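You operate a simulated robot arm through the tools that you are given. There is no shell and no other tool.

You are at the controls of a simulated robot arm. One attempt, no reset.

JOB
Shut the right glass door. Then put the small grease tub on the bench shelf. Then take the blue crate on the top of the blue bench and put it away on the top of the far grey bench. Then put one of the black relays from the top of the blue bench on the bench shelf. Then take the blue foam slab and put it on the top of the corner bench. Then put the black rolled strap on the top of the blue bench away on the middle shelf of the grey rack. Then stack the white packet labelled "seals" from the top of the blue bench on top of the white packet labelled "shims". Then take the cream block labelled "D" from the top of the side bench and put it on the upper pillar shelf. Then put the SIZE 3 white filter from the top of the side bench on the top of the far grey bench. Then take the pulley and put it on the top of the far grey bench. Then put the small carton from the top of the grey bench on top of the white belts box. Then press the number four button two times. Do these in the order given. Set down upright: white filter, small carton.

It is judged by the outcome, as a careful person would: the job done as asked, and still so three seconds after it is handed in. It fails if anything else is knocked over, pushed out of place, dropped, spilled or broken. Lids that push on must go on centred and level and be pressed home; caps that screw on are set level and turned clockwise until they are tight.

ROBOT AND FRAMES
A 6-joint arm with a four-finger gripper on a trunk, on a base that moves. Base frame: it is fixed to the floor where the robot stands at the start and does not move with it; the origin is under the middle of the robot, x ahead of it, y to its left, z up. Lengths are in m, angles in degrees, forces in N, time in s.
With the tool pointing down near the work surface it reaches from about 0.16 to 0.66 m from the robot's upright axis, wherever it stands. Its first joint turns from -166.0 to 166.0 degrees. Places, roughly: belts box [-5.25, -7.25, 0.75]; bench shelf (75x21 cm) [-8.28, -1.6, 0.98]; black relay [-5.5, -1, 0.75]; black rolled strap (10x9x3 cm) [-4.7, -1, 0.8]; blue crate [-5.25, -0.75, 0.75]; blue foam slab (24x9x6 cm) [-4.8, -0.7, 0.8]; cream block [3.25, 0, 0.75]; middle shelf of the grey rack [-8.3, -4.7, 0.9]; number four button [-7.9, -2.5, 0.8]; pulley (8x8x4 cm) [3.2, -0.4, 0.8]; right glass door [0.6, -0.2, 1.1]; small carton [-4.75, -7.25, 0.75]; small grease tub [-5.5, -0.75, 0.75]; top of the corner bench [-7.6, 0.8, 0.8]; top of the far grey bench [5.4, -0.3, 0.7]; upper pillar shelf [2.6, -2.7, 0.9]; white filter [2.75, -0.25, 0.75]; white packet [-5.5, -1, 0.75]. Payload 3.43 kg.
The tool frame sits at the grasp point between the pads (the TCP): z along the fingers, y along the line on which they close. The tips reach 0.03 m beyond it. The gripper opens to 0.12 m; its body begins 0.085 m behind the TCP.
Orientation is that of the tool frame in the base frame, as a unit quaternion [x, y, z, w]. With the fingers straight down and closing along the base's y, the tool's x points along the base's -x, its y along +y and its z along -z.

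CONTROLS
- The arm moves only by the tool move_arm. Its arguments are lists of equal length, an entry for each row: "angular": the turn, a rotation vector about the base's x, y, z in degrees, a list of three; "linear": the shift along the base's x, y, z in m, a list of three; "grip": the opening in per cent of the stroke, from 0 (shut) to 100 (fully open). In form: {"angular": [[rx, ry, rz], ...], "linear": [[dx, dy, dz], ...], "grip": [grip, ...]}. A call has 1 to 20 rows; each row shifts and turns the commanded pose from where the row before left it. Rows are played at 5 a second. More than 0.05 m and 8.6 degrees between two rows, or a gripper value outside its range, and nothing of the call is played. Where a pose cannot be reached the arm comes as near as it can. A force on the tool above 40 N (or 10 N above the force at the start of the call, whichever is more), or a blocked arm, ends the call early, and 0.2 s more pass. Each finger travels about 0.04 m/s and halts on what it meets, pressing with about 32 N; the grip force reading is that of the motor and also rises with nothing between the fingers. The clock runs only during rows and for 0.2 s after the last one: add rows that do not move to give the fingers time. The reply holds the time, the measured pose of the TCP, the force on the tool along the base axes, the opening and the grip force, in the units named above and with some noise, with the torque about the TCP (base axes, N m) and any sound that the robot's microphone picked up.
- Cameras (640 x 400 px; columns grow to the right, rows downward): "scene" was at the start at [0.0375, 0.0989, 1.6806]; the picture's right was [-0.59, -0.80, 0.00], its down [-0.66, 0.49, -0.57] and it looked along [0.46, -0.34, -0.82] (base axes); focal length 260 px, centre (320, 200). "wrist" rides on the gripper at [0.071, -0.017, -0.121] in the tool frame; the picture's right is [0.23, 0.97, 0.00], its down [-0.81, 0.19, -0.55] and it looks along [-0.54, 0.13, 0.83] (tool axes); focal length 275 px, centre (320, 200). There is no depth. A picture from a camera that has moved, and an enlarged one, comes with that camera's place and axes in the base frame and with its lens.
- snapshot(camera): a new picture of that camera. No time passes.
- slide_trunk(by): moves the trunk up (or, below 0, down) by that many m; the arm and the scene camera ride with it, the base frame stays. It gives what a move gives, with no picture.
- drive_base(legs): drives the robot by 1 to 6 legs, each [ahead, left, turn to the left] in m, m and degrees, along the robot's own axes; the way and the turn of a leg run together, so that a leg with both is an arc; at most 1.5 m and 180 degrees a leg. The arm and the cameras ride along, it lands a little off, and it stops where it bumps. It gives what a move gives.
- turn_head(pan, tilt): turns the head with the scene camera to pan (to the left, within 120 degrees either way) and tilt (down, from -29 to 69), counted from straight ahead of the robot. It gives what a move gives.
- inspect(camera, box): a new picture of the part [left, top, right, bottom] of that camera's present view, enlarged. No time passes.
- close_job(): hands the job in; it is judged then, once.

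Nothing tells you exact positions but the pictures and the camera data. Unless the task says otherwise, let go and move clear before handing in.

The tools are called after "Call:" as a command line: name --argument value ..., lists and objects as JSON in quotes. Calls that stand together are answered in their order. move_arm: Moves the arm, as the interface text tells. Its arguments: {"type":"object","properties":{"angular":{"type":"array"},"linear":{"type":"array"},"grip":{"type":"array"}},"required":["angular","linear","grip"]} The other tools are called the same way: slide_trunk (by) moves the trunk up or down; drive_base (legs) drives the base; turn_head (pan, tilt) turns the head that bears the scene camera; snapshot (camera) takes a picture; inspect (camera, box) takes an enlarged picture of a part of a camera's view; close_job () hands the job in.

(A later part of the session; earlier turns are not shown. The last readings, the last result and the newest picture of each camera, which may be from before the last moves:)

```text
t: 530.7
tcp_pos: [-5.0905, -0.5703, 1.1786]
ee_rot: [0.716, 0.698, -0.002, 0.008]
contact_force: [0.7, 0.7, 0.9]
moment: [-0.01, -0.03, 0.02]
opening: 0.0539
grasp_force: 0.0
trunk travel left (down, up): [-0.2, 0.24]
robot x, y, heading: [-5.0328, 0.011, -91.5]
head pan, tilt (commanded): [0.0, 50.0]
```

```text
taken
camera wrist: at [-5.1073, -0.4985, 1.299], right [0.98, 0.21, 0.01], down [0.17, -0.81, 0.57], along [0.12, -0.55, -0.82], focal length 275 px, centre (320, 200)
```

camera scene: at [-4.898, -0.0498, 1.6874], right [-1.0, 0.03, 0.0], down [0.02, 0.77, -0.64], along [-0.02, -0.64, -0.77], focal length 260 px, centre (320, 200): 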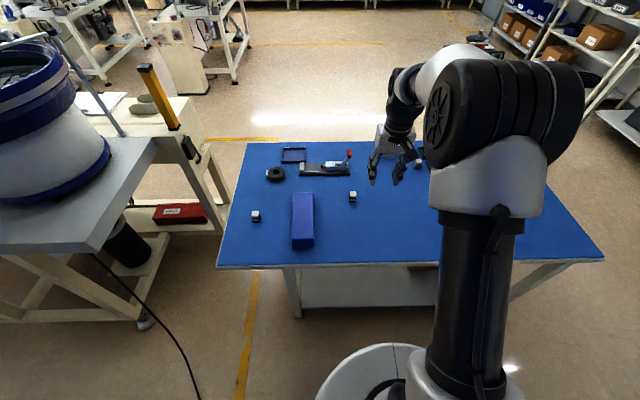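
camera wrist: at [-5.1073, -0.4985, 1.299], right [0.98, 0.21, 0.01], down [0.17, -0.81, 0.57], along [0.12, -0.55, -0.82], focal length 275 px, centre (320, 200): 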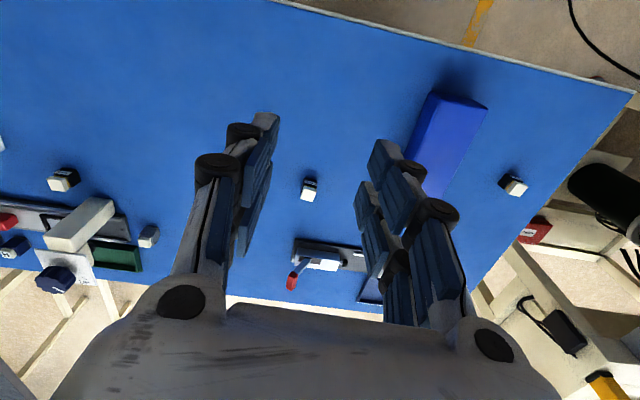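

Relay B is at about [-5.067, -0.816]. I move up and hover above it for a close look.

Call:
drive_base --legs '[[0.18, 0, 1.3]]'

Call:
move_arm --angular '[[0, 0, 0], [0, 0, 0], [0, 0, 0], [0, 0, 0], [0, 0, 0], [0, 0, 0]]' --linear '[[0.005, -0.02, -0.035], [0.005, -0.02, -0.04], [0.005, -0.015, -0.04], [0, -0.01, -0.04], [0, 0, -0.04], [0, 0, -0.02]]' --grip '[60, 60, 60, 60, 60, 60]'

Call:
snapshot --camera "wrist"

```text
t: 532.2
tcp_pos: [-5.0789, -0.7516, 1.1778]
ee_rot: [0.707, 0.707, -0.001, 0.007]
contact_force: [0.0, -0.4, -0.2]
moment: [0.05, 0.0, 0.0]
opening: 0.0543
grasp_force: 0.0
trunk travel left (down, up): [-0.2, 0.24]
robot x, y, heading: [-5.038, -0.1681, -89.9]
head pan, tilt (commanded): [0.0, 50.0]
```

```text
t: 533.6
tcp_pos: [-5.0648, -0.8166, 0.9625]
ee_rot: [0.707, 0.707, -0.002, 0.008]
contact_force: [0.1, 0.5, -0.5]
moment: [0.01, 0.0, -0.02]
opening: 0.0718
grasp_force: 0.1
trunk travel left (down, up): [-0.2, 0.24]
robot x, y, heading: [-5.0385, -0.1701, -90.0]
head pan, tilt (commanded): [0.0, 50.0]
```

```text
taken
camera wrist: at [-5.0816, -0.7437, 1.0825], right [0.97, 0.23, 0.01], down [0.19, -0.8, 0.57], along [0.13, -0.55, -0.82], focal length 275 px, centre (320, 200)
```

wrist: 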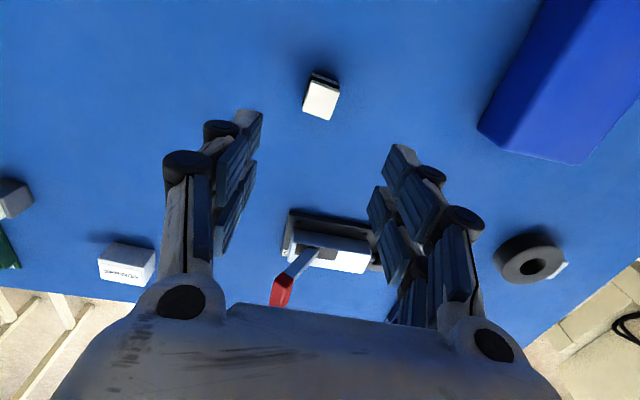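

The relay is centred under the fingers and aligned with them. I descend to just above the bench.

Call:
move_arm --angular '[[0, 0, 0], [0, 0, 0], [0, 0, 0], [0, 0, 0], [0, 0, 0], [0, 0, 0]]' --linear '[[0, 0.001, -0.04], [0, 0, -0.04], [0, 0, -0.04], [0, 0, -0.02], [0, 0, -0.016], [0, 0, 0]]' --grip '[60, 60, 60, 60, 60, 60]'

Call:
snapshot --camera "wrist"

```text
t: 535.0
tcp_pos: [-5.0628, -0.8136, 0.8076]
ee_rot: [0.707, 0.707, -0.002, 0.008]
contact_force: [-1.1, 0.0, 0.2]
moment: [-0.01, -0.01, 0.0]
opening: 0.0719
grasp_force: 0.0
trunk travel left (down, up): [-0.2, 0.24]
robot x, y, heading: [-5.0358, -0.1715, -89.9]
head pan, tilt (commanded): [0.0, 50.0]
```

```text
taken
camera wrist: at [-5.0814, -0.7424, 0.9277], right [0.97, 0.23, 0.01], down [0.19, -0.8, 0.57], along [0.13, -0.55, -0.82], focal length 275 px, centre (320, 200)
```

wrist: 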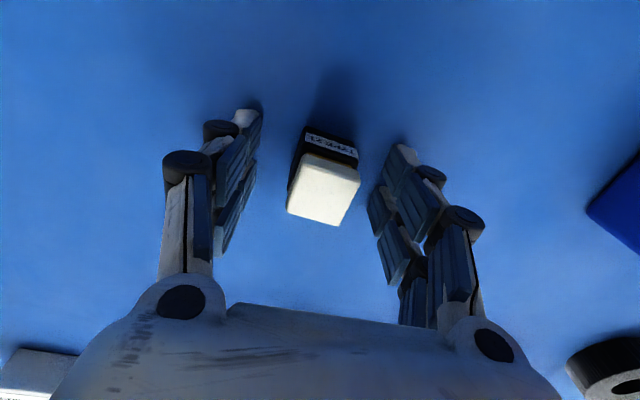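

Call:
move_arm --angular '[[0, 0, 0], [0, 0, 0], [0, 0, 0], [0, 0, 0], [0, 0, 0], [0, 0, 0], [0, 0, 0]]' --linear '[[0, 0, -0.004], [0, 0, 0], [0, 0, 0], [0, 0, 0], [0, 0, 0], [0, 0, 0], [0, 0, 0]]' --grip '[60, 50, 40, 20, 10, 10, 10]'

Call:
snapshot --camera "wrist"

```text
t: 536.2
tcp_pos: [-5.0695, -0.8178, 0.8108]
ee_rot: [0.707, 0.707, -0.007, 0.009]
contact_force: [-13.0, 2.8, 23.3]
moment: [0.63, 1.08, 0.28]
opening: 0.0436
grasp_force: 10.7
trunk travel left (down, up): [-0.2, 0.24]
robot x, y, heading: [-5.0378, -0.1706, -90.0]
head pan, tilt (commanded): [0.0, 50.0]
stopped in row 6: the force on the tool passed its limit at 42 N (the readings are from after the stop); the commanded pose is now the measured one
```

```text
taken
camera wrist: at [-5.0874, -0.7445, 0.9296], right [0.97, 0.23, 0.0], down [0.19, -0.8, 0.57], along [0.13, -0.56, -0.82], focal length 275 px, centre (320, 200)
```

wrist: 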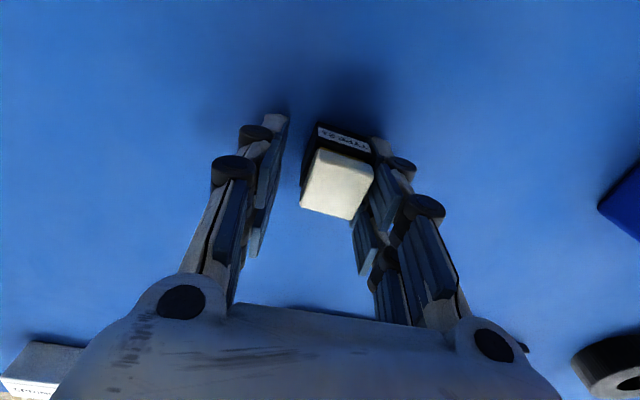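

Closing makes the tips reach lower and they pressed on the bench. I raise about 12 mm and close again.

Call:
move_arm --angular '[[0, 0, 0], [0, 0, 0], [0, 0, 0], [0, 0, 0], [0, 0, 0], [0, 0, 0], [0, 0, 0]]' --linear '[[0, 0, 0.006], [0.003, 0, 0.006], [0.003, 0, 0], [0, 0, 0], [0, 0, 0], [0, 0, 0], [0, 0, 0]]' --grip '[40, 40, 36, 25, 15, 10, 10]'

Call:
snapshot --camera "wrist"

```text
t: 537.8
tcp_pos: [-5.0595, -0.8161, 0.8178]
ee_rot: [0.707, 0.708, -0.005, 0.009]
contact_force: [0.0, 0.5, -0.4]
moment: [0.02, 0.0, 0.01]
opening: 0.0293
grasp_force: 32.1
trunk travel left (down, up): [-0.2, 0.24]
robot x, y, heading: [-5.0388, -0.1682, -90.0]
head pan, tilt (commanded): [0.0, 50.0]
```

```text
taken
camera wrist: at [-5.0769, -0.744, 0.9377], right [0.97, 0.23, 0.0], down [0.19, -0.8, 0.57], along [0.13, -0.55, -0.82], focal length 275 px, centre (320, 200)
```

wrist: 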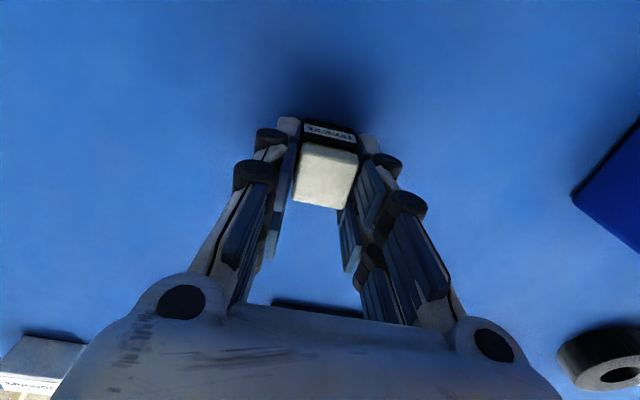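

The relay is gripped cleanly. I lift it and look.

Call:
move_arm --angular '[[0, 0, 0], [0, 0, 0], [0, 0, 0], [0, 0, 0], [0, 0, 0], [0, 0, 0], [0, 0, 0], [0, 0, 0]]' --linear '[[0, 0, 0.02], [0, 0, 0.04], [0, 0, 0.05], [0, 0, 0.05], [0, 0, 0.05], [0, 0, 0.05], [0, 0.02, 0.04], [0, 0.04, 0.02]]' --grip '[10, 10, 10, 10, 10, 10, 10, 10]'

Call:
snapshot --camera "wrist"

Call:
snapshot --camera "scene"

```text
t: 539.6
tcp_pos: [-5.0604, -0.7549, 1.1381]
ee_rot: [0.707, 0.707, -0.004, 0.008]
contact_force: [-0.8, 0.3, -1.0]
moment: [-0.02, -0.03, -0.01]
opening: 0.0293
grasp_force: 31.7
trunk travel left (down, up): [-0.2, 0.24]
robot x, y, heading: [-5.0381, -0.1679, -90.0]
head pan, tilt (commanded): [0.0, 50.0]
```

```text
taken
camera wrist: at [-5.0773, -0.6831, 1.2583], right [0.97, 0.23, 0.0], down [0.19, -0.8, 0.57], along [0.13, -0.55, -0.82], focal length 275 px, centre (320, 200)
```

wrist: 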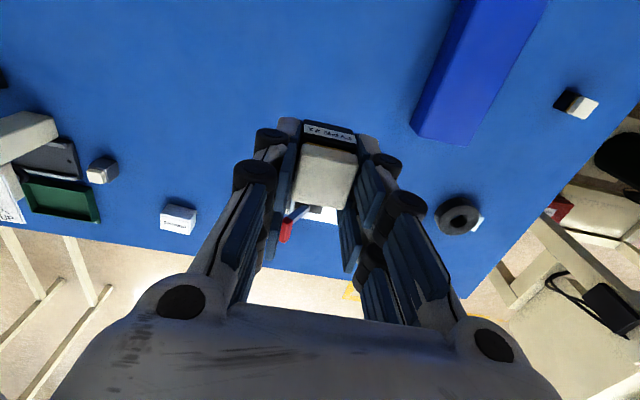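

```text
taken
camera scene: at [-4.8987, -0.2225, 1.6875], right [-1.0, 0.0, 0.0], down [0.0, 0.77, -0.64], along [0.0, -0.64, -0.77], focal length 260 px, centre (320, 200)
```

scene: 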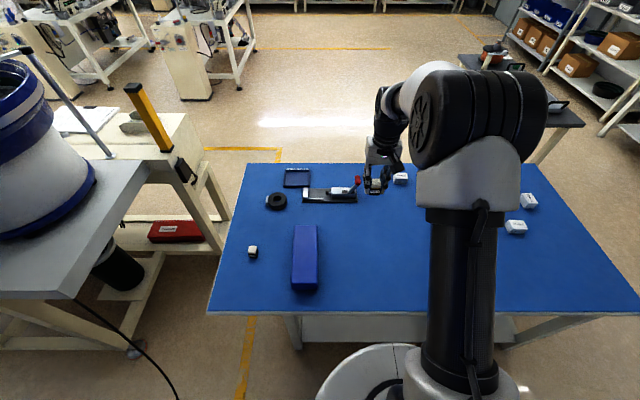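

The relay is held firmly. I drive back to the west bench's shelf by the north-west route.

Call:
drive_base --legs '[[-0.2, 0, 0], [0, 0, -90], [1.4, 0, 0], [0.6, 0, 0], [0, 0, 90]]'

Call:
drive_base --legs '[[1.0, 0, 0], [0.68, 0, 0], [0, 0, -90], [0.48, 0, 0]]'

Call:
turn_head --pan 5 --tilt 45

Call:
snapshot --camera "scene"

```text
t: 558.4
tcp_pos: [-7.0476, -0.567, 1.137]
ee_rot: [0.709, 0.706, -0.005, 0.008]
contact_force: [0.5, -0.4, -0.6]
moment: [-0.02, 0.01, 0.02]
opening: 0.0293
grasp_force: 31.6
trunk travel left (down, up): [-0.2, 0.24]
robot x, y, heading: [-7.0278, 0.0215, -90.3]
head pan, tilt (commanded): [0.0, 50.0]
```

```text
t: 573.2
tcp_pos: [-8.0991, -1.6608, 1.1389]
ee_rot: [1.0, 0.006, -0.008, 0.002]
contact_force: [0.1, 0.4, -0.1]
moment: [0.0, 0.0, -0.03]
opening: 0.0294
grasp_force: 32.4
trunk travel left (down, up): [-0.2, 0.24]
robot x, y, heading: [-7.5078, -1.6744, -179.2]
head pan, tilt (commanded): [0.0, 50.0]
```

```text
t: 573.8
tcp_pos: [-8.0979, -1.6614, 1.1373]
ee_rot: [1.0, 0.006, -0.009, 0.002]
contact_force: [-0.3, -0.1, -0.5]
moment: [-0.01, 0.01, 0.0]
opening: 0.0292
grasp_force: 32.1
trunk travel left (down, up): [-0.2, 0.24]
robot x, y, heading: [-7.5079, -1.677, -179.0]
head pan, tilt (commanded): [5.0, 45.0]
```

```text
taken
camera scene: at [-7.5691, -1.8218, 1.6943], right [-0.1, 1.0, 0.0], down [0.7, 0.07, -0.71], along [-0.7, -0.07, -0.71], focal length 260 px, centre (320, 200)
```

scene: 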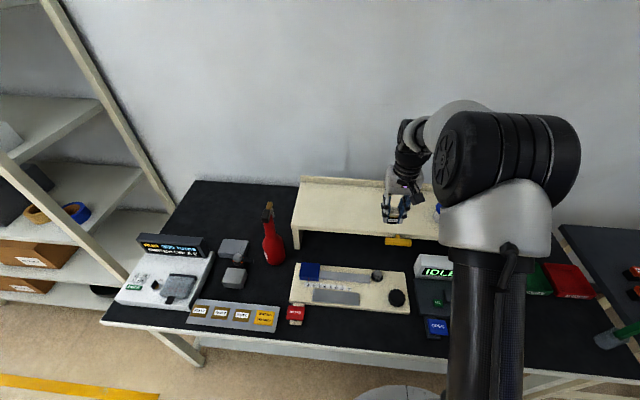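

Call:
drive_base --legs '[[0.08, 0, -0.8]]'

Call:
move_arm --angular '[[0, 0, 0], [0, 0, 0], [0, 0, 0], [0, 0, 0], [0, 0, 0]]' --linear '[[-0.03, 0, -0.02], [-0.03, 0, -0.03], [0, 0, -0.03], [0, 0, -0.02], [0, 0, 0]]' --grip '[10, 10, 10, 10, 10]'

Call:
snapshot --camera "scene"

Call:
snapshot --camera "wrist"

```text
t: 574.9
tcp_pos: [-8.1781, -1.654, 1.1369]
ee_rot: [1.0, -0.001, -0.007, 0.002]
contact_force: [-0.9, 0.4, -0.9]
moment: [0.0, -0.04, -0.01]
opening: 0.0288
grasp_force: 32.4
trunk travel left (down, up): [-0.2, 0.24]
robot x, y, heading: [-7.5914, -1.6792, 179.8]
head pan, tilt (commanded): [5.0, 45.0]
```

```text
t: 576.1
tcp_pos: [-8.2365, -1.6513, 1.0382]
ee_rot: [1.0, -0.002, -0.009, 0.002]
contact_force: [0.5, 0.2, -0.8]
moment: [0.0, 0.03, 0.01]
opening: 0.0293
grasp_force: 31.0
trunk travel left (down, up): [-0.2, 0.24]
robot x, y, heading: [-7.5871, -1.6758, 180.3]
head pan, tilt (commanded): [5.0, 45.0]
```

```text
taken
camera scene: at [-7.6503, -1.8214, 1.6943], right [-0.08, 1.0, 0.0], down [0.7, 0.06, -0.71], along [-0.7, -0.06, -0.71], focal length 260 px, centre (320, 200)
```

scene: 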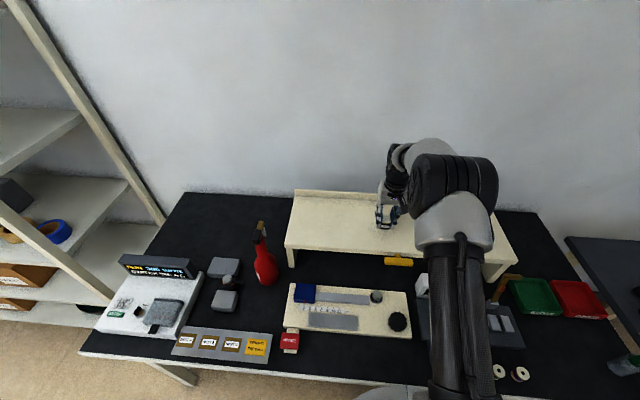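

```text
taken
camera wrist: at [-8.163, -1.6359, 1.1577], right [0.23, -0.97, 0.0], down [-0.8, -0.19, 0.57], along [-0.55, -0.13, -0.82], focal length 275 px, centre (320, 200)
```

wrist: 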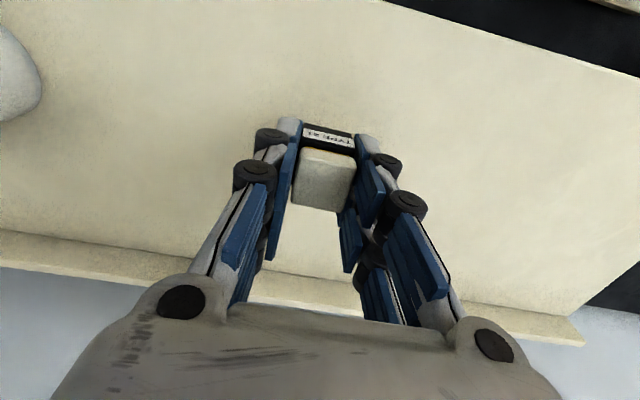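

Call:
move_arm --angular '[[0, 0, 0], [0, 0, 0], [0, 0, 0], [0, 0, 0], [0, 0, 0], [0, 0, 0]]' --linear '[[0, 0, -0.012], [0, 0, -0.006], [0, 0, -0.003], [0, 0, -0.003], [0, 0, -0.002], [0, 0, 0]]' --grip '[10, 10, 10, 10, 10, 10]'

```text
t: 577.5
tcp_pos: [-8.2375, -1.6523, 1.0107]
ee_rot: [1.0, 0.0, -0.009, 0.002]
contact_force: [0.1, -0.7, -0.4]
moment: [0.03, -0.01, -0.02]
opening: 0.0294
grasp_force: 32.1
trunk travel left (down, up): [-0.2, 0.24]
robot x, y, heading: [-7.5893, -1.6758, 179.9]
head pan, tilt (commanded): [5.0, 45.0]
```

Call:
move_arm --angular '[[0, 0, 0], [0, 0, 0], [0, 0, 0], [0, 0, 0]]' --linear '[[0, 0, -0.002], [0, 0, -0.002], [0, 0, -0.002], [0, 0, 0]]' --grip '[10, 10, 10, 10]'

```text
t: 578.5
tcp_pos: [-8.2358, -1.653, 1.0064]
ee_rot: [1.0, 0.0, -0.01, 0.003]
contact_force: [1.1, -0.3, 11.8]
moment: [0.11, -0.18, -0.01]
opening: 0.0295
grasp_force: 32.0
trunk travel left (down, up): [-0.2, 0.24]
robot x, y, heading: [-7.5902, -1.6783, 180.2]
head pan, tilt (commanded): [5.0, 45.0]
```

The relay touches the shelf. I ease off and open.

Call:
move_arm --angular '[[0, 0, 0], [0, 0, 0], [0, 0, 0], [0, 0, 0], [0, 0, 0]]' --linear '[[0, 0, 0.001], [0, 0, 0], [0, 0, 0], [0, 0, 0], [0, 0, 0]]' --grip '[20, 35, 50, 60, 60]'

Call:
snapshot --camera "wrist"

Call:
move_arm --angular '[[0, 0, 0], [0, 0, 0], [0, 0, 0], [0, 0, 0], [0, 0, 0], [0, 0, 0]]' --linear '[[0, 0, 0.03], [0, 0, 0.04], [0, 0, 0.05], [0.01, 0, 0.045], [0.03, 0, 0.03], [0.03, 0, 0]]' --grip '[60, 60, 60, 60, 60, 60]'

Call:
inspect --camera "scene" --box '[280, 160, 500, 300]'

```text
t: 579.7
tcp_pos: [-8.2365, -1.6532, 1.007]
ee_rot: [1.0, -0.001, -0.008, 0.002]
contact_force: [0.6, -1.1, 0.4]
moment: [-0.01, 0.01, -0.02]
opening: 0.0722
grasp_force: 0.0
trunk travel left (down, up): [-0.2, 0.24]
robot x, y, heading: [-7.5892, -1.6754, 179.7]
head pan, tilt (commanded): [5.0, 45.0]
```

```text
taken
camera wrist: at [-8.1634, -1.6368, 1.1265], right [0.23, -0.97, 0.0], down [-0.8, -0.19, 0.57], along [-0.55, -0.13, -0.82], focal length 275 px, centre (320, 200)
```

wrist: 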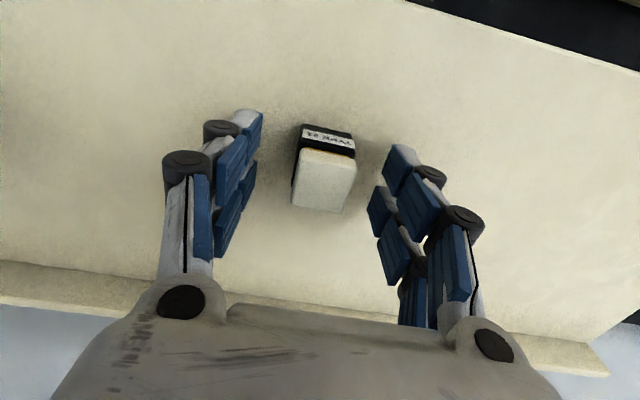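

```text
t: 581.1
tcp_pos: [-8.1669, -1.6536, 1.2031]
ee_rot: [1.0, -0.001, -0.009, 0.003]
contact_force: [0.3, 0.4, -0.3]
moment: [0.01, 0.02, 0.03]
opening: 0.0718
grasp_force: 0.1
trunk travel left (down, up): [-0.2, 0.24]
robot x, y, heading: [-7.5896, -1.6737, 179.7]
head pan, tilt (commanded): [5.0, 45.0]
```

```text
2.86 times, centred on (390, 230) of scene
camera zoom: at [-7.6497, -1.8214, 1.6943], right [-0.08, 1.0, 0.0], down [0.7, 0.06, -0.71], along [-0.71, -0.06, -0.71], focal length 742 px, centre (120, 114)
```

zoom: 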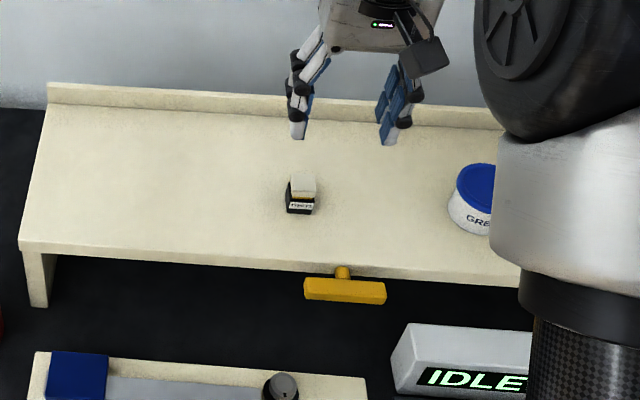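

The relay stands upright on the shelf beside the tub. While here I zoom in on the button panel for later.

Call:
inspect --camera "scene" --box '[80, 230, 320, 380]'

Call:
inspect --camera "scene" --box '[165, 310, 305, 370]'

```text
2.67 times, centred on (200, 305) of scene
camera zoom: at [-7.6497, -1.8214, 1.6943], right [-0.08, 1.0, 0.0], down [0.7, 0.06, -0.71], along [-0.71, -0.06, -0.71], focal length 693 px, centre (640, -80)
```

zoom: 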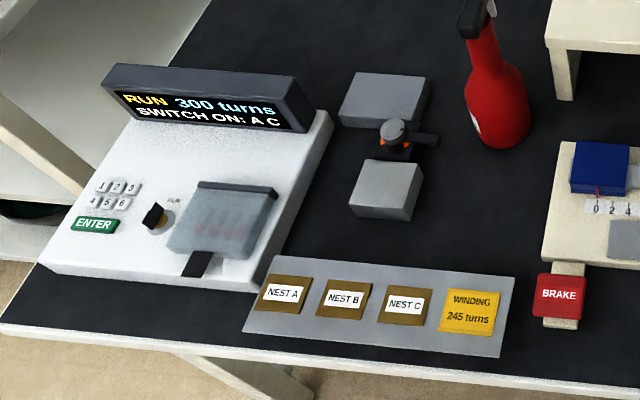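

```text
4.57 times, centred on (235, 340) of scene
camera zoom: at [-7.6497, -1.8214, 1.6943], right [-0.08, 1.0, 0.0], down [0.7, 0.06, -0.71], along [-0.71, -0.06, -0.71], focal length 1187 px, centre (709, -440)
```

zoom: 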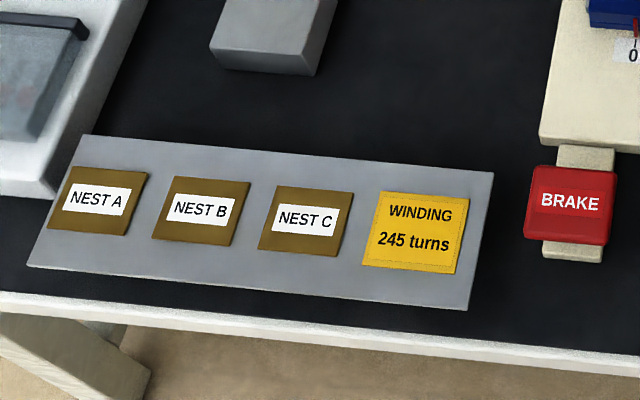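

The keypad's small "4" key is near [-7.97, -2.54, 0.82]; I'll deal with it at the end. Next is the blue foam slab, so I drive back round to the north side of the blue bench.

Call:
drive_base --legs '[[-0.55, 0, 0], [0, 0, -90], [1.0, 0, 0], [0.7, 0, 0], [0, 0, -90]]'

Call:
drive_base --legs '[[1.3, 0, 0], [0.7, 0, 0]]'

Call:
turn_head --pan 10 --tilt 10

Call:
snapshot --camera "scene"

```text
t: 600.2
tcp_pos: [-6.4312, 0.0012, 1.2026]
ee_rot: [0.005, 1.0, 0.003, 0.008]
contact_force: [0.5, -0.1, 0.0]
moment: [0.0, 0.02, 0.02]
opening: 0.0722
grasp_force: 0.0
trunk travel left (down, up): [-0.2, 0.24]
robot x, y, heading: [-7.0122, 0.0322, -0.9]
head pan, tilt (commanded): [5.0, 45.0]
```

```text
t: 610.2
tcp_pos: [-4.4258, -0.0491, 1.2032]
ee_rot: [0.014, 1.0, 0.002, 0.009]
contact_force: [-0.5, 0.1, 0.5]
moment: [-0.01, 0.03, -0.01]
opening: 0.0719
grasp_force: 0.1
trunk travel left (down, up): [-0.2, 0.24]
robot x, y, heading: [-5.0055, -0.0125, -1.9]
head pan, tilt (commanded): [5.0, 45.0]
```

```text
t: 611.2
tcp_pos: [-4.4258, -0.0497, 1.2032]
ee_rot: [0.015, 1.0, 0.003, 0.01]
contact_force: [-0.5, -0.5, 0.0]
moment: [0.0, 0.0, 0.0]
opening: 0.072
grasp_force: 0.0
trunk travel left (down, up): [-0.2, 0.24]
robot x, y, heading: [-5.0037, -0.0121, -1.6]
head pan, tilt (commanded): [10.0, 10.0]
```

```text
taken
camera scene: at [-4.9283, 0.1449, 1.7492], right [0.14, -0.99, 0.0], down [-0.17, -0.03, -0.98], along [0.97, 0.14, -0.17], focal length 260 px, centre (320, 200)
```

scene: 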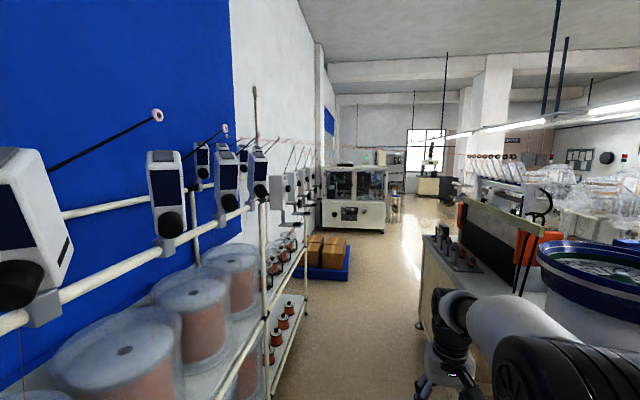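

No wire crosses where I need to stand. I step forward to x≈-4.84 and turn to face the slab.

Call:
drive_base --legs '[[0.16, 0.0, 0], [0, 0, -88.3], [0.12, 0, 0]]'

Call:
turn_head --pan 0 --tilt 50

Call:
snapshot --camera "scene"

Call:
snapshot --camera "wrist"

```text
t: 617.3
tcp_pos: [-4.8735, -0.7157, 1.2023]
ee_rot: [0.71, 0.704, -0.004, 0.008]
contact_force: [0.3, -1.3, -1.0]
moment: [0.06, -0.03, 0.0]
opening: 0.072
grasp_force: 0.1
trunk travel left (down, up): [-0.2, 0.24]
robot x, y, heading: [-4.8468, -0.1332, -90.2]
head pan, tilt (commanded): [10.0, 10.0]
```

```text
t: 618.3
tcp_pos: [-4.8737, -0.7154, 1.2026]
ee_rot: [0.71, 0.704, -0.004, 0.008]
contact_force: [-0.8, -0.7, 0.0]
moment: [0.03, -0.03, -0.02]
opening: 0.0719
grasp_force: 0.1
trunk travel left (down, up): [-0.2, 0.24]
robot x, y, heading: [-4.8453, -0.137, -90.6]
head pan, tilt (commanded): [0.0, 50.0]
```

```text
taken
camera scene: at [-4.7069, -0.1922, 1.6874], right [-1.0, 0.01, 0.0], down [0.01, 0.77, -0.64], along [-0.01, -0.64, -0.77], focal length 260 px, centre (320, 200)
```

scene: 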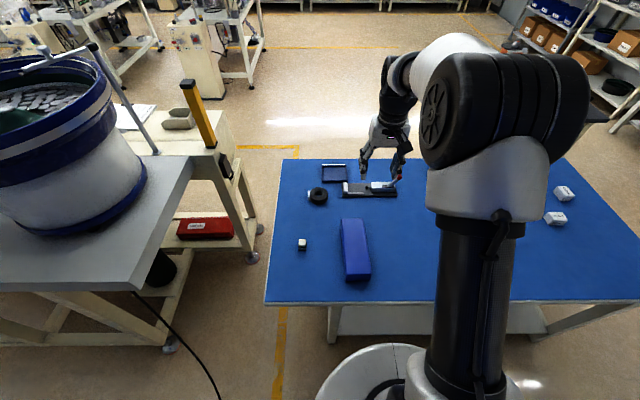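

```text
taken
camera wrist: at [-4.8901, -0.6418, 1.3224], right [0.98, 0.22, 0.0], down [0.18, -0.8, 0.57], along [0.13, -0.55, -0.82], focal length 275 px, centre (320, 200)
```

wrist: 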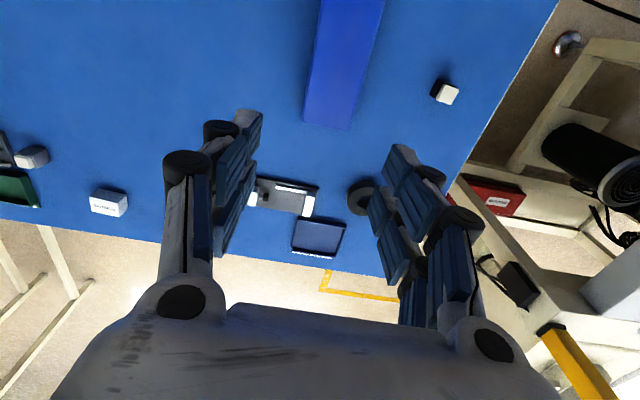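

The slab lies along y, centred near [-4.848, -0.70]. I open wide and hover above it.

Call:
move_arm --angular '[[0, 0, 0], [0, 0, 0], [0, 0, 0], [0, 0, 0], [0, 0, 0], [0, 0, 0]]' --linear '[[0.013, 0.008, -0.04], [0.013, 0.008, -0.04], [0, 0, -0.045], [0, 0, -0.045], [0, 0, -0.04], [0, 0, -0.03]]' --grip '[100, 100, 100, 100, 100, 100]'

Call:
snapshot --camera "wrist"

```text
t: 619.7
tcp_pos: [-4.8467, -0.6978, 0.961]
ee_rot: [0.71, 0.704, -0.005, 0.007]
contact_force: [0.1, -0.5, 0.4]
moment: [0.03, 0.02, 0.02]
opening: 0.1196
grasp_force: 0.0
trunk travel left (down, up): [-0.2, 0.24]
robot x, y, heading: [-4.8475, -0.138, -90.6]
head pan, tilt (commanded): [0.0, 50.0]
```

```text
taken
camera wrist: at [-4.8636, -0.6248, 1.0814], right [0.98, 0.22, 0.0], down [0.18, -0.8, 0.57], along [0.13, -0.55, -0.82], focal length 275 px, centre (320, 200)
```

wrist: 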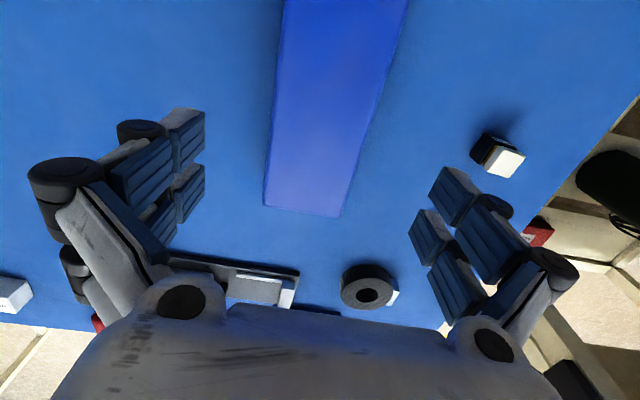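

Call:
move_arm --angular '[[0, 0, 0], [0, 0, 0], [0, 0, 0], [0, 0, 0], [0, 0, 0], [0, 0, 0], [0, 0, 0], [0, 0, 0]]' --linear '[[0.004, 0, -0.04], [0, 0, -0.04], [0, 0, -0.04], [0, 0, -0.03], [0, 0, 0], [0, 0, 0], [0, 0, 0], [0, 0, 0]]' --grip '[100, 100, 100, 100, 90, 75, 60, 60]'

Call:
snapshot --camera "wrist"

```text
t: 621.5
tcp_pos: [-4.8422, -0.6985, 0.8113]
ee_rot: [0.71, 0.705, -0.004, 0.008]
contact_force: [-0.1, -0.4, 1.1]
moment: [0.11, 0.01, 0.14]
opening: 0.0897
grasp_force: 32.2
trunk travel left (down, up): [-0.2, 0.24]
robot x, y, heading: [-4.8454, -0.1355, -90.8]
head pan, tilt (commanded): [0.0, 50.0]
```

```text
taken
camera wrist: at [-4.8602, -0.6255, 0.9321], right [0.97, 0.22, 0.0], down [0.18, -0.8, 0.57], along [0.13, -0.55, -0.82], focal length 275 px, centre (320, 200)
```

wrist: 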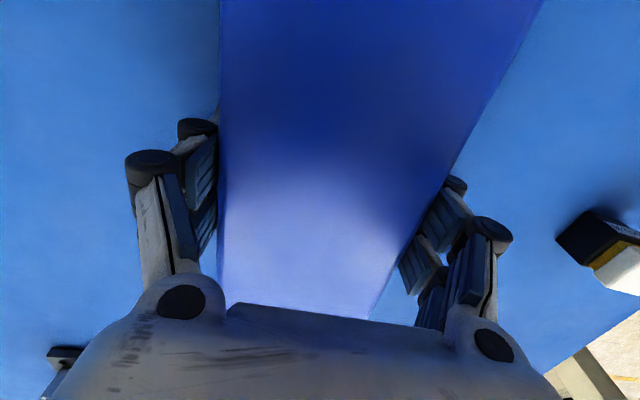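

The slab is gripped across its 9 cm width. I lift it clear.

Call:
move_arm --angular '[[0, 0, 0], [0, 0, 0], [0, 0, 0], [0, 0, 0], [0, 0, 0], [0, 0, 0], [0, 0, 0], [0, 0, 0]]' --linear '[[0, 0, 0.015], [0, 0, 0.03], [0, 0, 0.04], [0, 0, 0.05], [0, 0, 0.05], [0, 0, 0.05], [0, 0.02, 0.04], [0, 0.04, 0.02]]' --grip '[60, 60, 60, 60, 60, 60, 60, 60]'

Call:
snapshot --camera "scene"

Call:
snapshot --camera "wrist"

```text
t: 623.3
tcp_pos: [-4.8443, -0.6382, 1.1083]
ee_rot: [0.711, 0.704, -0.004, 0.008]
contact_force: [-0.4, 0.2, -1.0]
moment: [-0.06, 0.03, -0.02]
opening: 0.0896
grasp_force: 31.6
trunk travel left (down, up): [-0.2, 0.24]
robot x, y, heading: [-4.8425, -0.1388, -90.6]
head pan, tilt (commanded): [0.0, 50.0]
```

```text
taken
camera scene: at [-4.7069, -0.1905, 1.6875], right [-1.0, 0.01, 0.0], down [0.01, 0.77, -0.64], along [-0.01, -0.64, -0.77], focal length 260 px, centre (320, 200)
```

scene: 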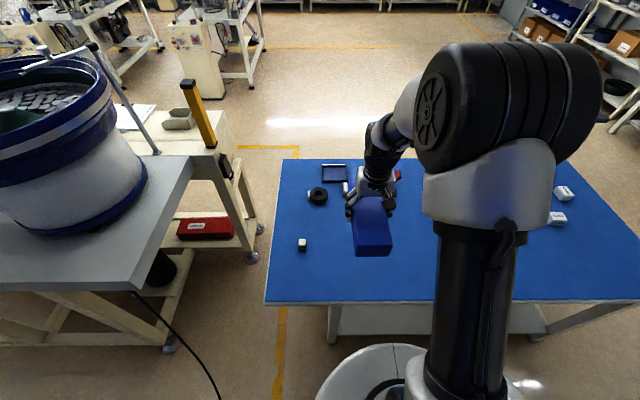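

```text
taken
camera wrist: at [-4.8611, -0.5647, 1.2284], right [0.98, 0.22, 0.0], down [0.18, -0.8, 0.57], along [0.13, -0.55, -0.82], focal length 275 px, centre (320, 200)
```

wrist: 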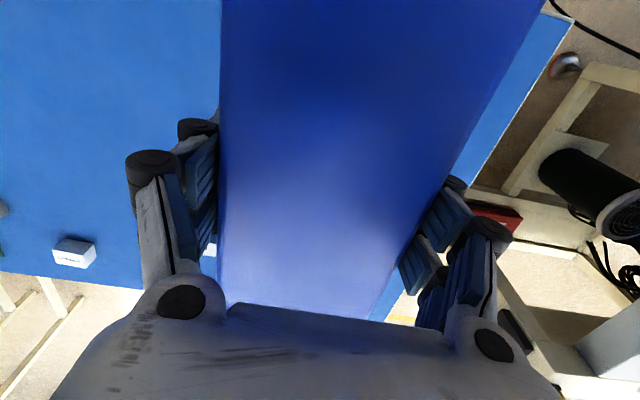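

The slab is held. I back away and drive west, then face the corner bench to find a free spot.

Call:
drive_base --legs '[[-0.15, 0, 0], [0, 0, -89.5], [1.4, 0, 0], [1.0, 0, 0], [0, 0, -90]]'

Call:
turn_head --pan 5 --tilt 35

Call:
snapshot --camera "scene"

```text
t: 643.6
tcp_pos: [-7.235, 0.5201, 1.1081]
ee_rot: [0.711, -0.704, -0.008, -0.005]
contact_force: [-0.3, -0.2, -1.0]
moment: [0.01, 0.01, 0.02]
opening: 0.0894
grasp_force: 32.0
trunk travel left (down, up): [-0.2, 0.24]
robot x, y, heading: [-7.2216, 0.0156, 90.5]
head pan, tilt (commanded): [0.0, 50.0]
```

```text
t: 644.4
tcp_pos: [-7.2358, 0.5197, 1.1062]
ee_rot: [0.711, -0.703, -0.009, -0.004]
contact_force: [0.0, 0.2, -0.7]
moment: [0.01, -0.01, -0.01]
opening: 0.0892
grasp_force: 31.5
trunk travel left (down, up): [-0.2, 0.24]
robot x, y, heading: [-7.2217, 0.0182, 90.8]
head pan, tilt (commanded): [5.0, 35.0]
```

```text
taken
camera scene: at [-7.3723, 0.0847, 1.709], right [1.0, 0.1, 0.0], down [0.06, -0.57, -0.82], along [-0.08, 0.81, -0.57], focal length 260 px, centre (320, 200)
```

scene: 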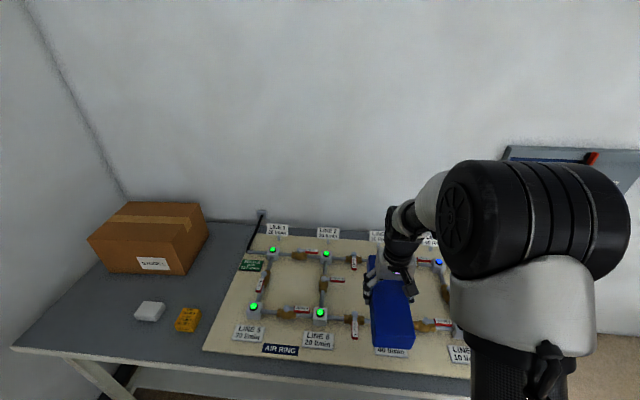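

The corner bench holds a board of valves in the middle, a carton and two small boxes on the left. I check its right end too.

Call:
turn_head --pan -40 --tilt 40

Call:
snapshot --camera "scene"

Call:
turn_head --pan 45 --tilt 40

Call:
snapshot --camera "scene"

```text
t: 645.5
tcp_pos: [-7.2351, 0.5207, 1.1073]
ee_rot: [0.711, -0.703, -0.007, -0.004]
contact_force: [-0.2, 0.2, -0.7]
moment: [0.0, 0.02, 0.06]
opening: 0.0894
grasp_force: 32.2
trunk travel left (down, up): [-0.2, 0.24]
robot x, y, heading: [-7.2205, 0.0121, 90.5]
head pan, tilt (commanded): [-40.0, 40.0]
```

```text
taken
camera scene: at [-7.3099, 0.0626, 1.7015], right [0.77, -0.64, 0.0], down [-0.41, -0.5, -0.77], along [0.49, 0.59, -0.64], focal length 260 px, centre (320, 200)
```

scene: 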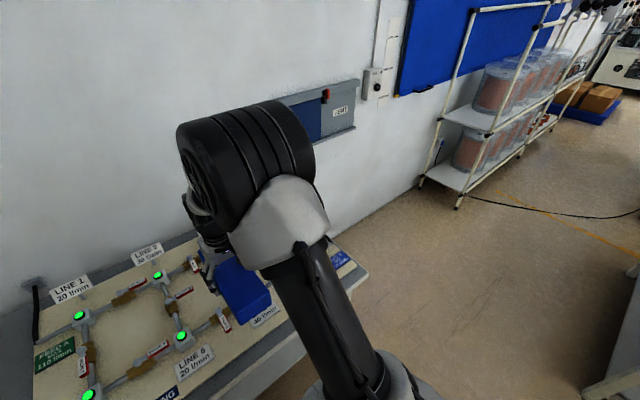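

```text
t: 647.1
tcp_pos: [-7.2355, 0.52, 1.1082]
ee_rot: [0.711, -0.703, -0.007, -0.005]
contact_force: [0.9, -0.2, -0.4]
moment: [0.0, -0.04, 0.04]
opening: 0.0895
grasp_force: 31.7
trunk travel left (down, up): [-0.2, 0.24]
robot x, y, heading: [-7.222, 0.0146, 90.8]
head pan, tilt (commanded): [45.0, 40.0]
```

```text
taken
camera scene: at [-7.4245, 0.0566, 1.7015], right [0.7, 0.71, 0.0], down [0.46, -0.45, -0.77], along [-0.55, 0.54, -0.64], focal length 260 px, centre (320, 200)
```

scene: 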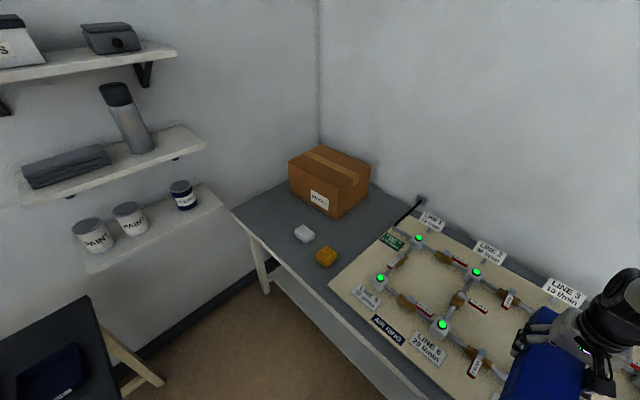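

Only the bench's left front area is free (x -8.45…-8.15, y 0.45…0.72). I slide sideways to stand near it and turn towards it.

Call:
drive_base --legs '[[0.09, 0.67, 0], [0, 0, 44]]'

Call:
turn_head --pan 10 --tilt 45

Call:
snapshot --camera "scene"

Call:
snapshot --camera "wrist"

```text
t: 652.8
tcp_pos: [-8.2487, 0.4557, 1.1071]
ee_rot: [0.922, -0.387, -0.009, -0.001]
contact_force: [0.4, -0.5, -0.5]
moment: [0.05, 0.03, -0.02]
opening: 0.0894
grasp_force: 32.2
trunk travel left (down, up): [-0.2, 0.24]
robot x, y, heading: [-7.8907, 0.1007, 134.3]
head pan, tilt (commanded): [45.0, 40.0]
```

```text
t: 653.8
tcp_pos: [-8.249, 0.455, 1.1069]
ee_rot: [0.922, -0.387, -0.01, -0.001]
contact_force: [0.4, 0.2, -1.2]
moment: [0.02, -0.01, 0.01]
opening: 0.0892
grasp_force: 32.2
trunk travel left (down, up): [-0.2, 0.24]
robot x, y, heading: [-7.8929, 0.102, 134.4]
head pan, tilt (commanded): [10.0, 45.0]
```

```text
taken
camera scene: at [-8.0439, 0.0377, 1.6943], right [0.58, 0.81, 0.0], down [0.58, -0.41, -0.71], along [-0.58, 0.41, -0.71], focal length 260 px, centre (320, 200)
```

scene: 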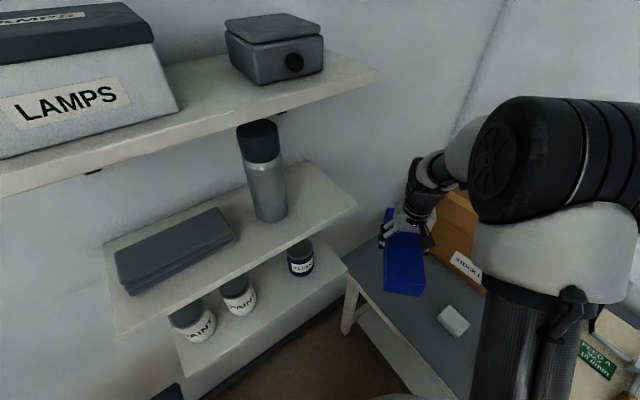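

```text
taken
camera wrist: at [-8.1844, 0.415, 1.2274], right [-0.53, -0.85, 0.0], down [-0.7, 0.44, 0.57], along [-0.48, 0.3, -0.82], focal length 275 px, centre (320, 200)
```

wrist: 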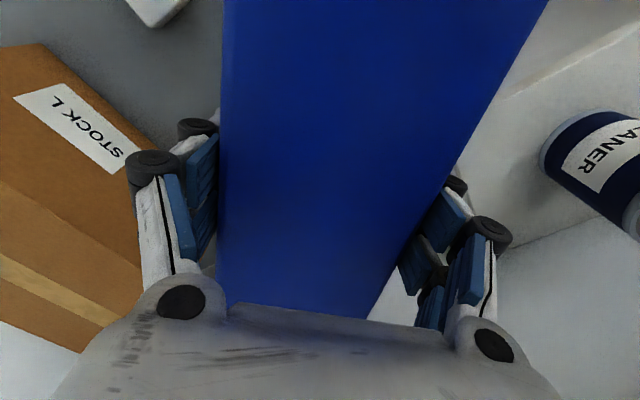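

The wall shelves end at y≈0.37, so the free patch is clear of them. I carry the slab over the patch and start lowering.

Call:
move_arm --angular '[[0, 0, 0], [0, 0, 0], [0, 0, 0], [0, 0, 0], [0, 0, 0], [0, 0, 0], [0, 0, 0]]' --linear '[[-0.004, 0.03, 0], [-0.004, 0.03, -0.01], [-0.004, 0.03, -0.02], [-0.004, 0.03, -0.03], [0, 0, -0.04], [0, 0, -0.04], [0, 0, 0]]' --grip '[60, 60, 60, 60, 60, 60, 60]'

Call:
snapshot --camera "scene"

Call:
snapshot --camera "wrist"

```text
t: 655.4
tcp_pos: [-8.264, 0.5762, 0.9674]
ee_rot: [0.922, -0.388, -0.009, -0.001]
contact_force: [0.0, 0.5, -0.6]
moment: [0.04, 0.05, -0.01]
opening: 0.0894
grasp_force: 32.7
trunk travel left (down, up): [-0.2, 0.24]
robot x, y, heading: [-7.8899, 0.0968, 134.6]
head pan, tilt (commanded): [10.0, 45.0]
```

```text
taken
camera scene: at [-8.0435, 0.0373, 1.6943], right [0.58, 0.81, 0.0], down [0.57, -0.41, -0.71], along [-0.58, 0.41, -0.71], focal length 260 px, centre (320, 200)
```

scene: 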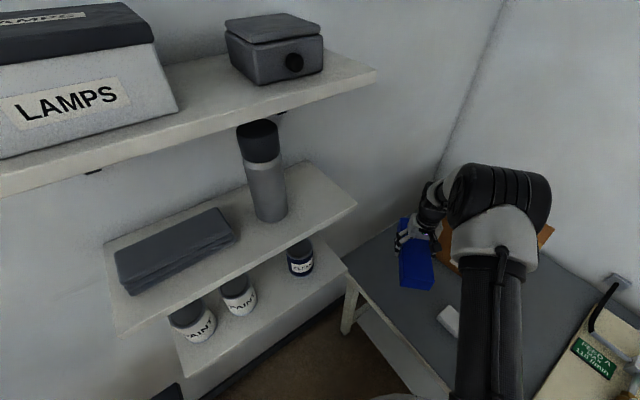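

```text
taken
camera wrist: at [-8.1997, 0.5354, 1.0882], right [-0.53, -0.85, 0.0], down [-0.7, 0.44, 0.57], along [-0.48, 0.3, -0.82], focal length 275 px, centre (320, 200)
```

wrist: 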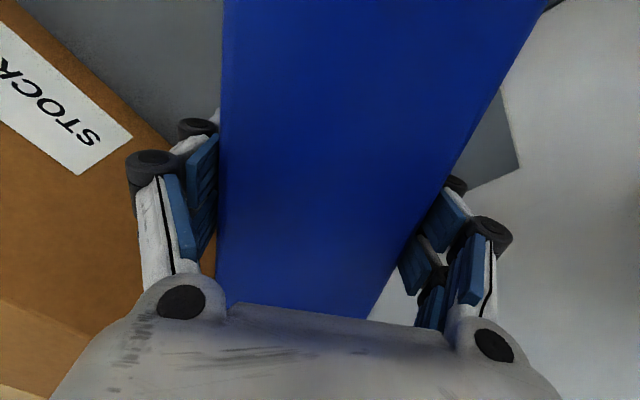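

Call:
move_arm --angular '[[0, 0, 0], [0, 0, 0], [0, 0, 0], [0, 0, 0], [0, 0, 0], [0, 0, 0], [0, 0, 0]]' --linear '[[0, 0, -0.04], [0, 0, -0.04], [0, 0, -0.03], [0, 0, -0.015], [0, 0, -0.008], [0, 0, -0.005], [0, 0, 0]]' --grip '[60, 60, 60, 60, 60, 60, 60]'

Call:
snapshot --camera "scene"

```text
t: 657.0
tcp_pos: [-8.2648, 0.576, 0.8325]
ee_rot: [0.922, -0.388, -0.012, -0.002]
contact_force: [1.5, -1.1, 18.4]
moment: [-0.35, -0.49, -0.04]
opening: 0.0893
grasp_force: 32.1
trunk travel left (down, up): [-0.2, 0.24]
robot x, y, heading: [-7.8905, 0.0992, 134.6]
head pan, tilt (commanded): [10.0, 45.0]
```

```text
taken
camera scene: at [-8.0424, 0.0361, 1.6945], right [0.58, 0.81, 0.0], down [0.57, -0.41, -0.71], along [-0.58, 0.41, -0.71], focal length 260 px, centre (320, 200)
```

scene: 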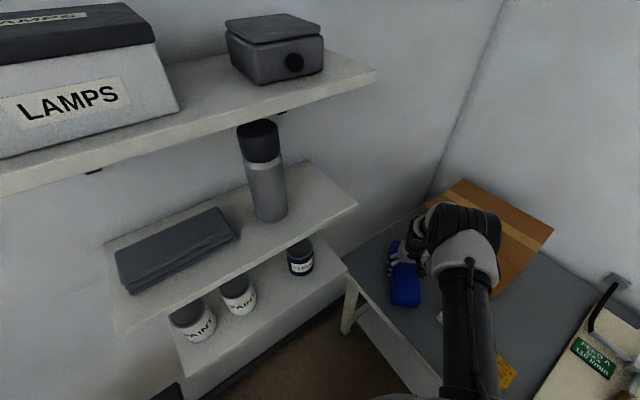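

The slab rests on the bench (18 N). I ease up and open the fingers slightly, then rise.

Call:
move_arm --angular '[[0, 0, 0], [0, 0, 0], [0, 0, 0], [0, 0, 0], [0, 0, 0]]' --linear '[[0, 0, 0.002], [0, 0, 0], [0, 0, 0], [0, 0, 0], [0, 0, 0]]' --grip '[75, 85, 93, 93, 93]'

Call:
snapshot --camera "wrist"

Call:
move_arm --angular '[[0, 0, 0], [0, 0, 0], [0, 0, 0], [0, 0, 0], [0, 0, 0], [0, 0, 0], [0, 0, 0], [0, 0, 0]]' --linear '[[0, 0, 0.02], [0, 0, 0.04], [0, 0, 0.045], [0, 0, 0.045], [0, 0, 0.045], [0, 0, 0.045], [0.02, -0.025, 0.03], [0.025, -0.03, 0.02]]' --grip '[93, 93, 93, 93, 93, 93, 93, 93]'

Call:
snapshot --camera "scene"

Call:
snapshot --camera "wrist"

```text
t: 658.2
tcp_pos: [-8.2635, 0.5752, 0.8316]
ee_rot: [0.922, -0.387, -0.009, -0.001]
contact_force: [-0.2, -0.3, -1.6]
moment: [0.02, 0.0, -0.03]
opening: 0.1118
grasp_force: 0.0
trunk travel left (down, up): [-0.2, 0.24]
robot x, y, heading: [-7.8907, 0.1048, 134.4]
head pan, tilt (commanded): [10.0, 45.0]
```

```text
taken
camera wrist: at [-8.2, 0.5349, 0.9516], right [-0.53, -0.85, 0.0], down [-0.7, 0.44, 0.57], along [-0.48, 0.3, -0.82], focal length 275 px, centre (320, 200)
```

wrist: 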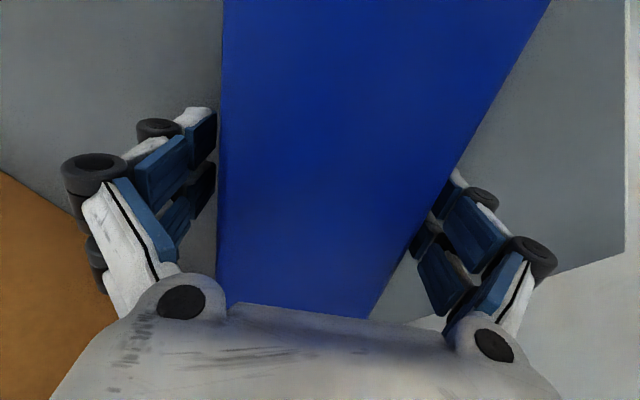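

```text
t: 660.0
tcp_pos: [-8.2178, 0.5212, 1.1231]
ee_rot: [0.922, -0.387, -0.01, -0.001]
contact_force: [0.2, 0.2, 0.5]
moment: [0.07, 0.0, -0.01]
opening: 0.1116
grasp_force: 0.1
trunk travel left (down, up): [-0.2, 0.24]
robot x, y, heading: [-7.893, 0.1017, 134.5]
head pan, tilt (commanded): [10.0, 45.0]
```

```text
taken
camera scene: at [-8.0428, 0.0365, 1.6944], right [0.58, 0.81, 0.0], down [0.57, -0.41, -0.71], along [-0.58, 0.41, -0.71], focal length 260 px, centre (320, 200)
```

scene: 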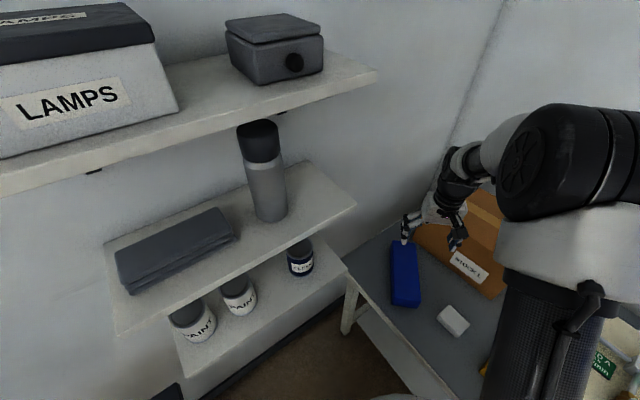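

```text
taken
camera wrist: at [-8.1536, 0.4794, 1.2423], right [-0.53, -0.85, 0.0], down [-0.7, 0.44, 0.57], along [-0.48, 0.3, -0.82], focal length 275 px, centre (320, 200)
```

wrist: 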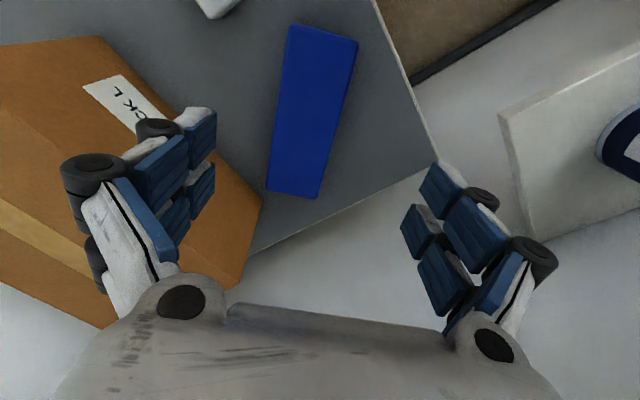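

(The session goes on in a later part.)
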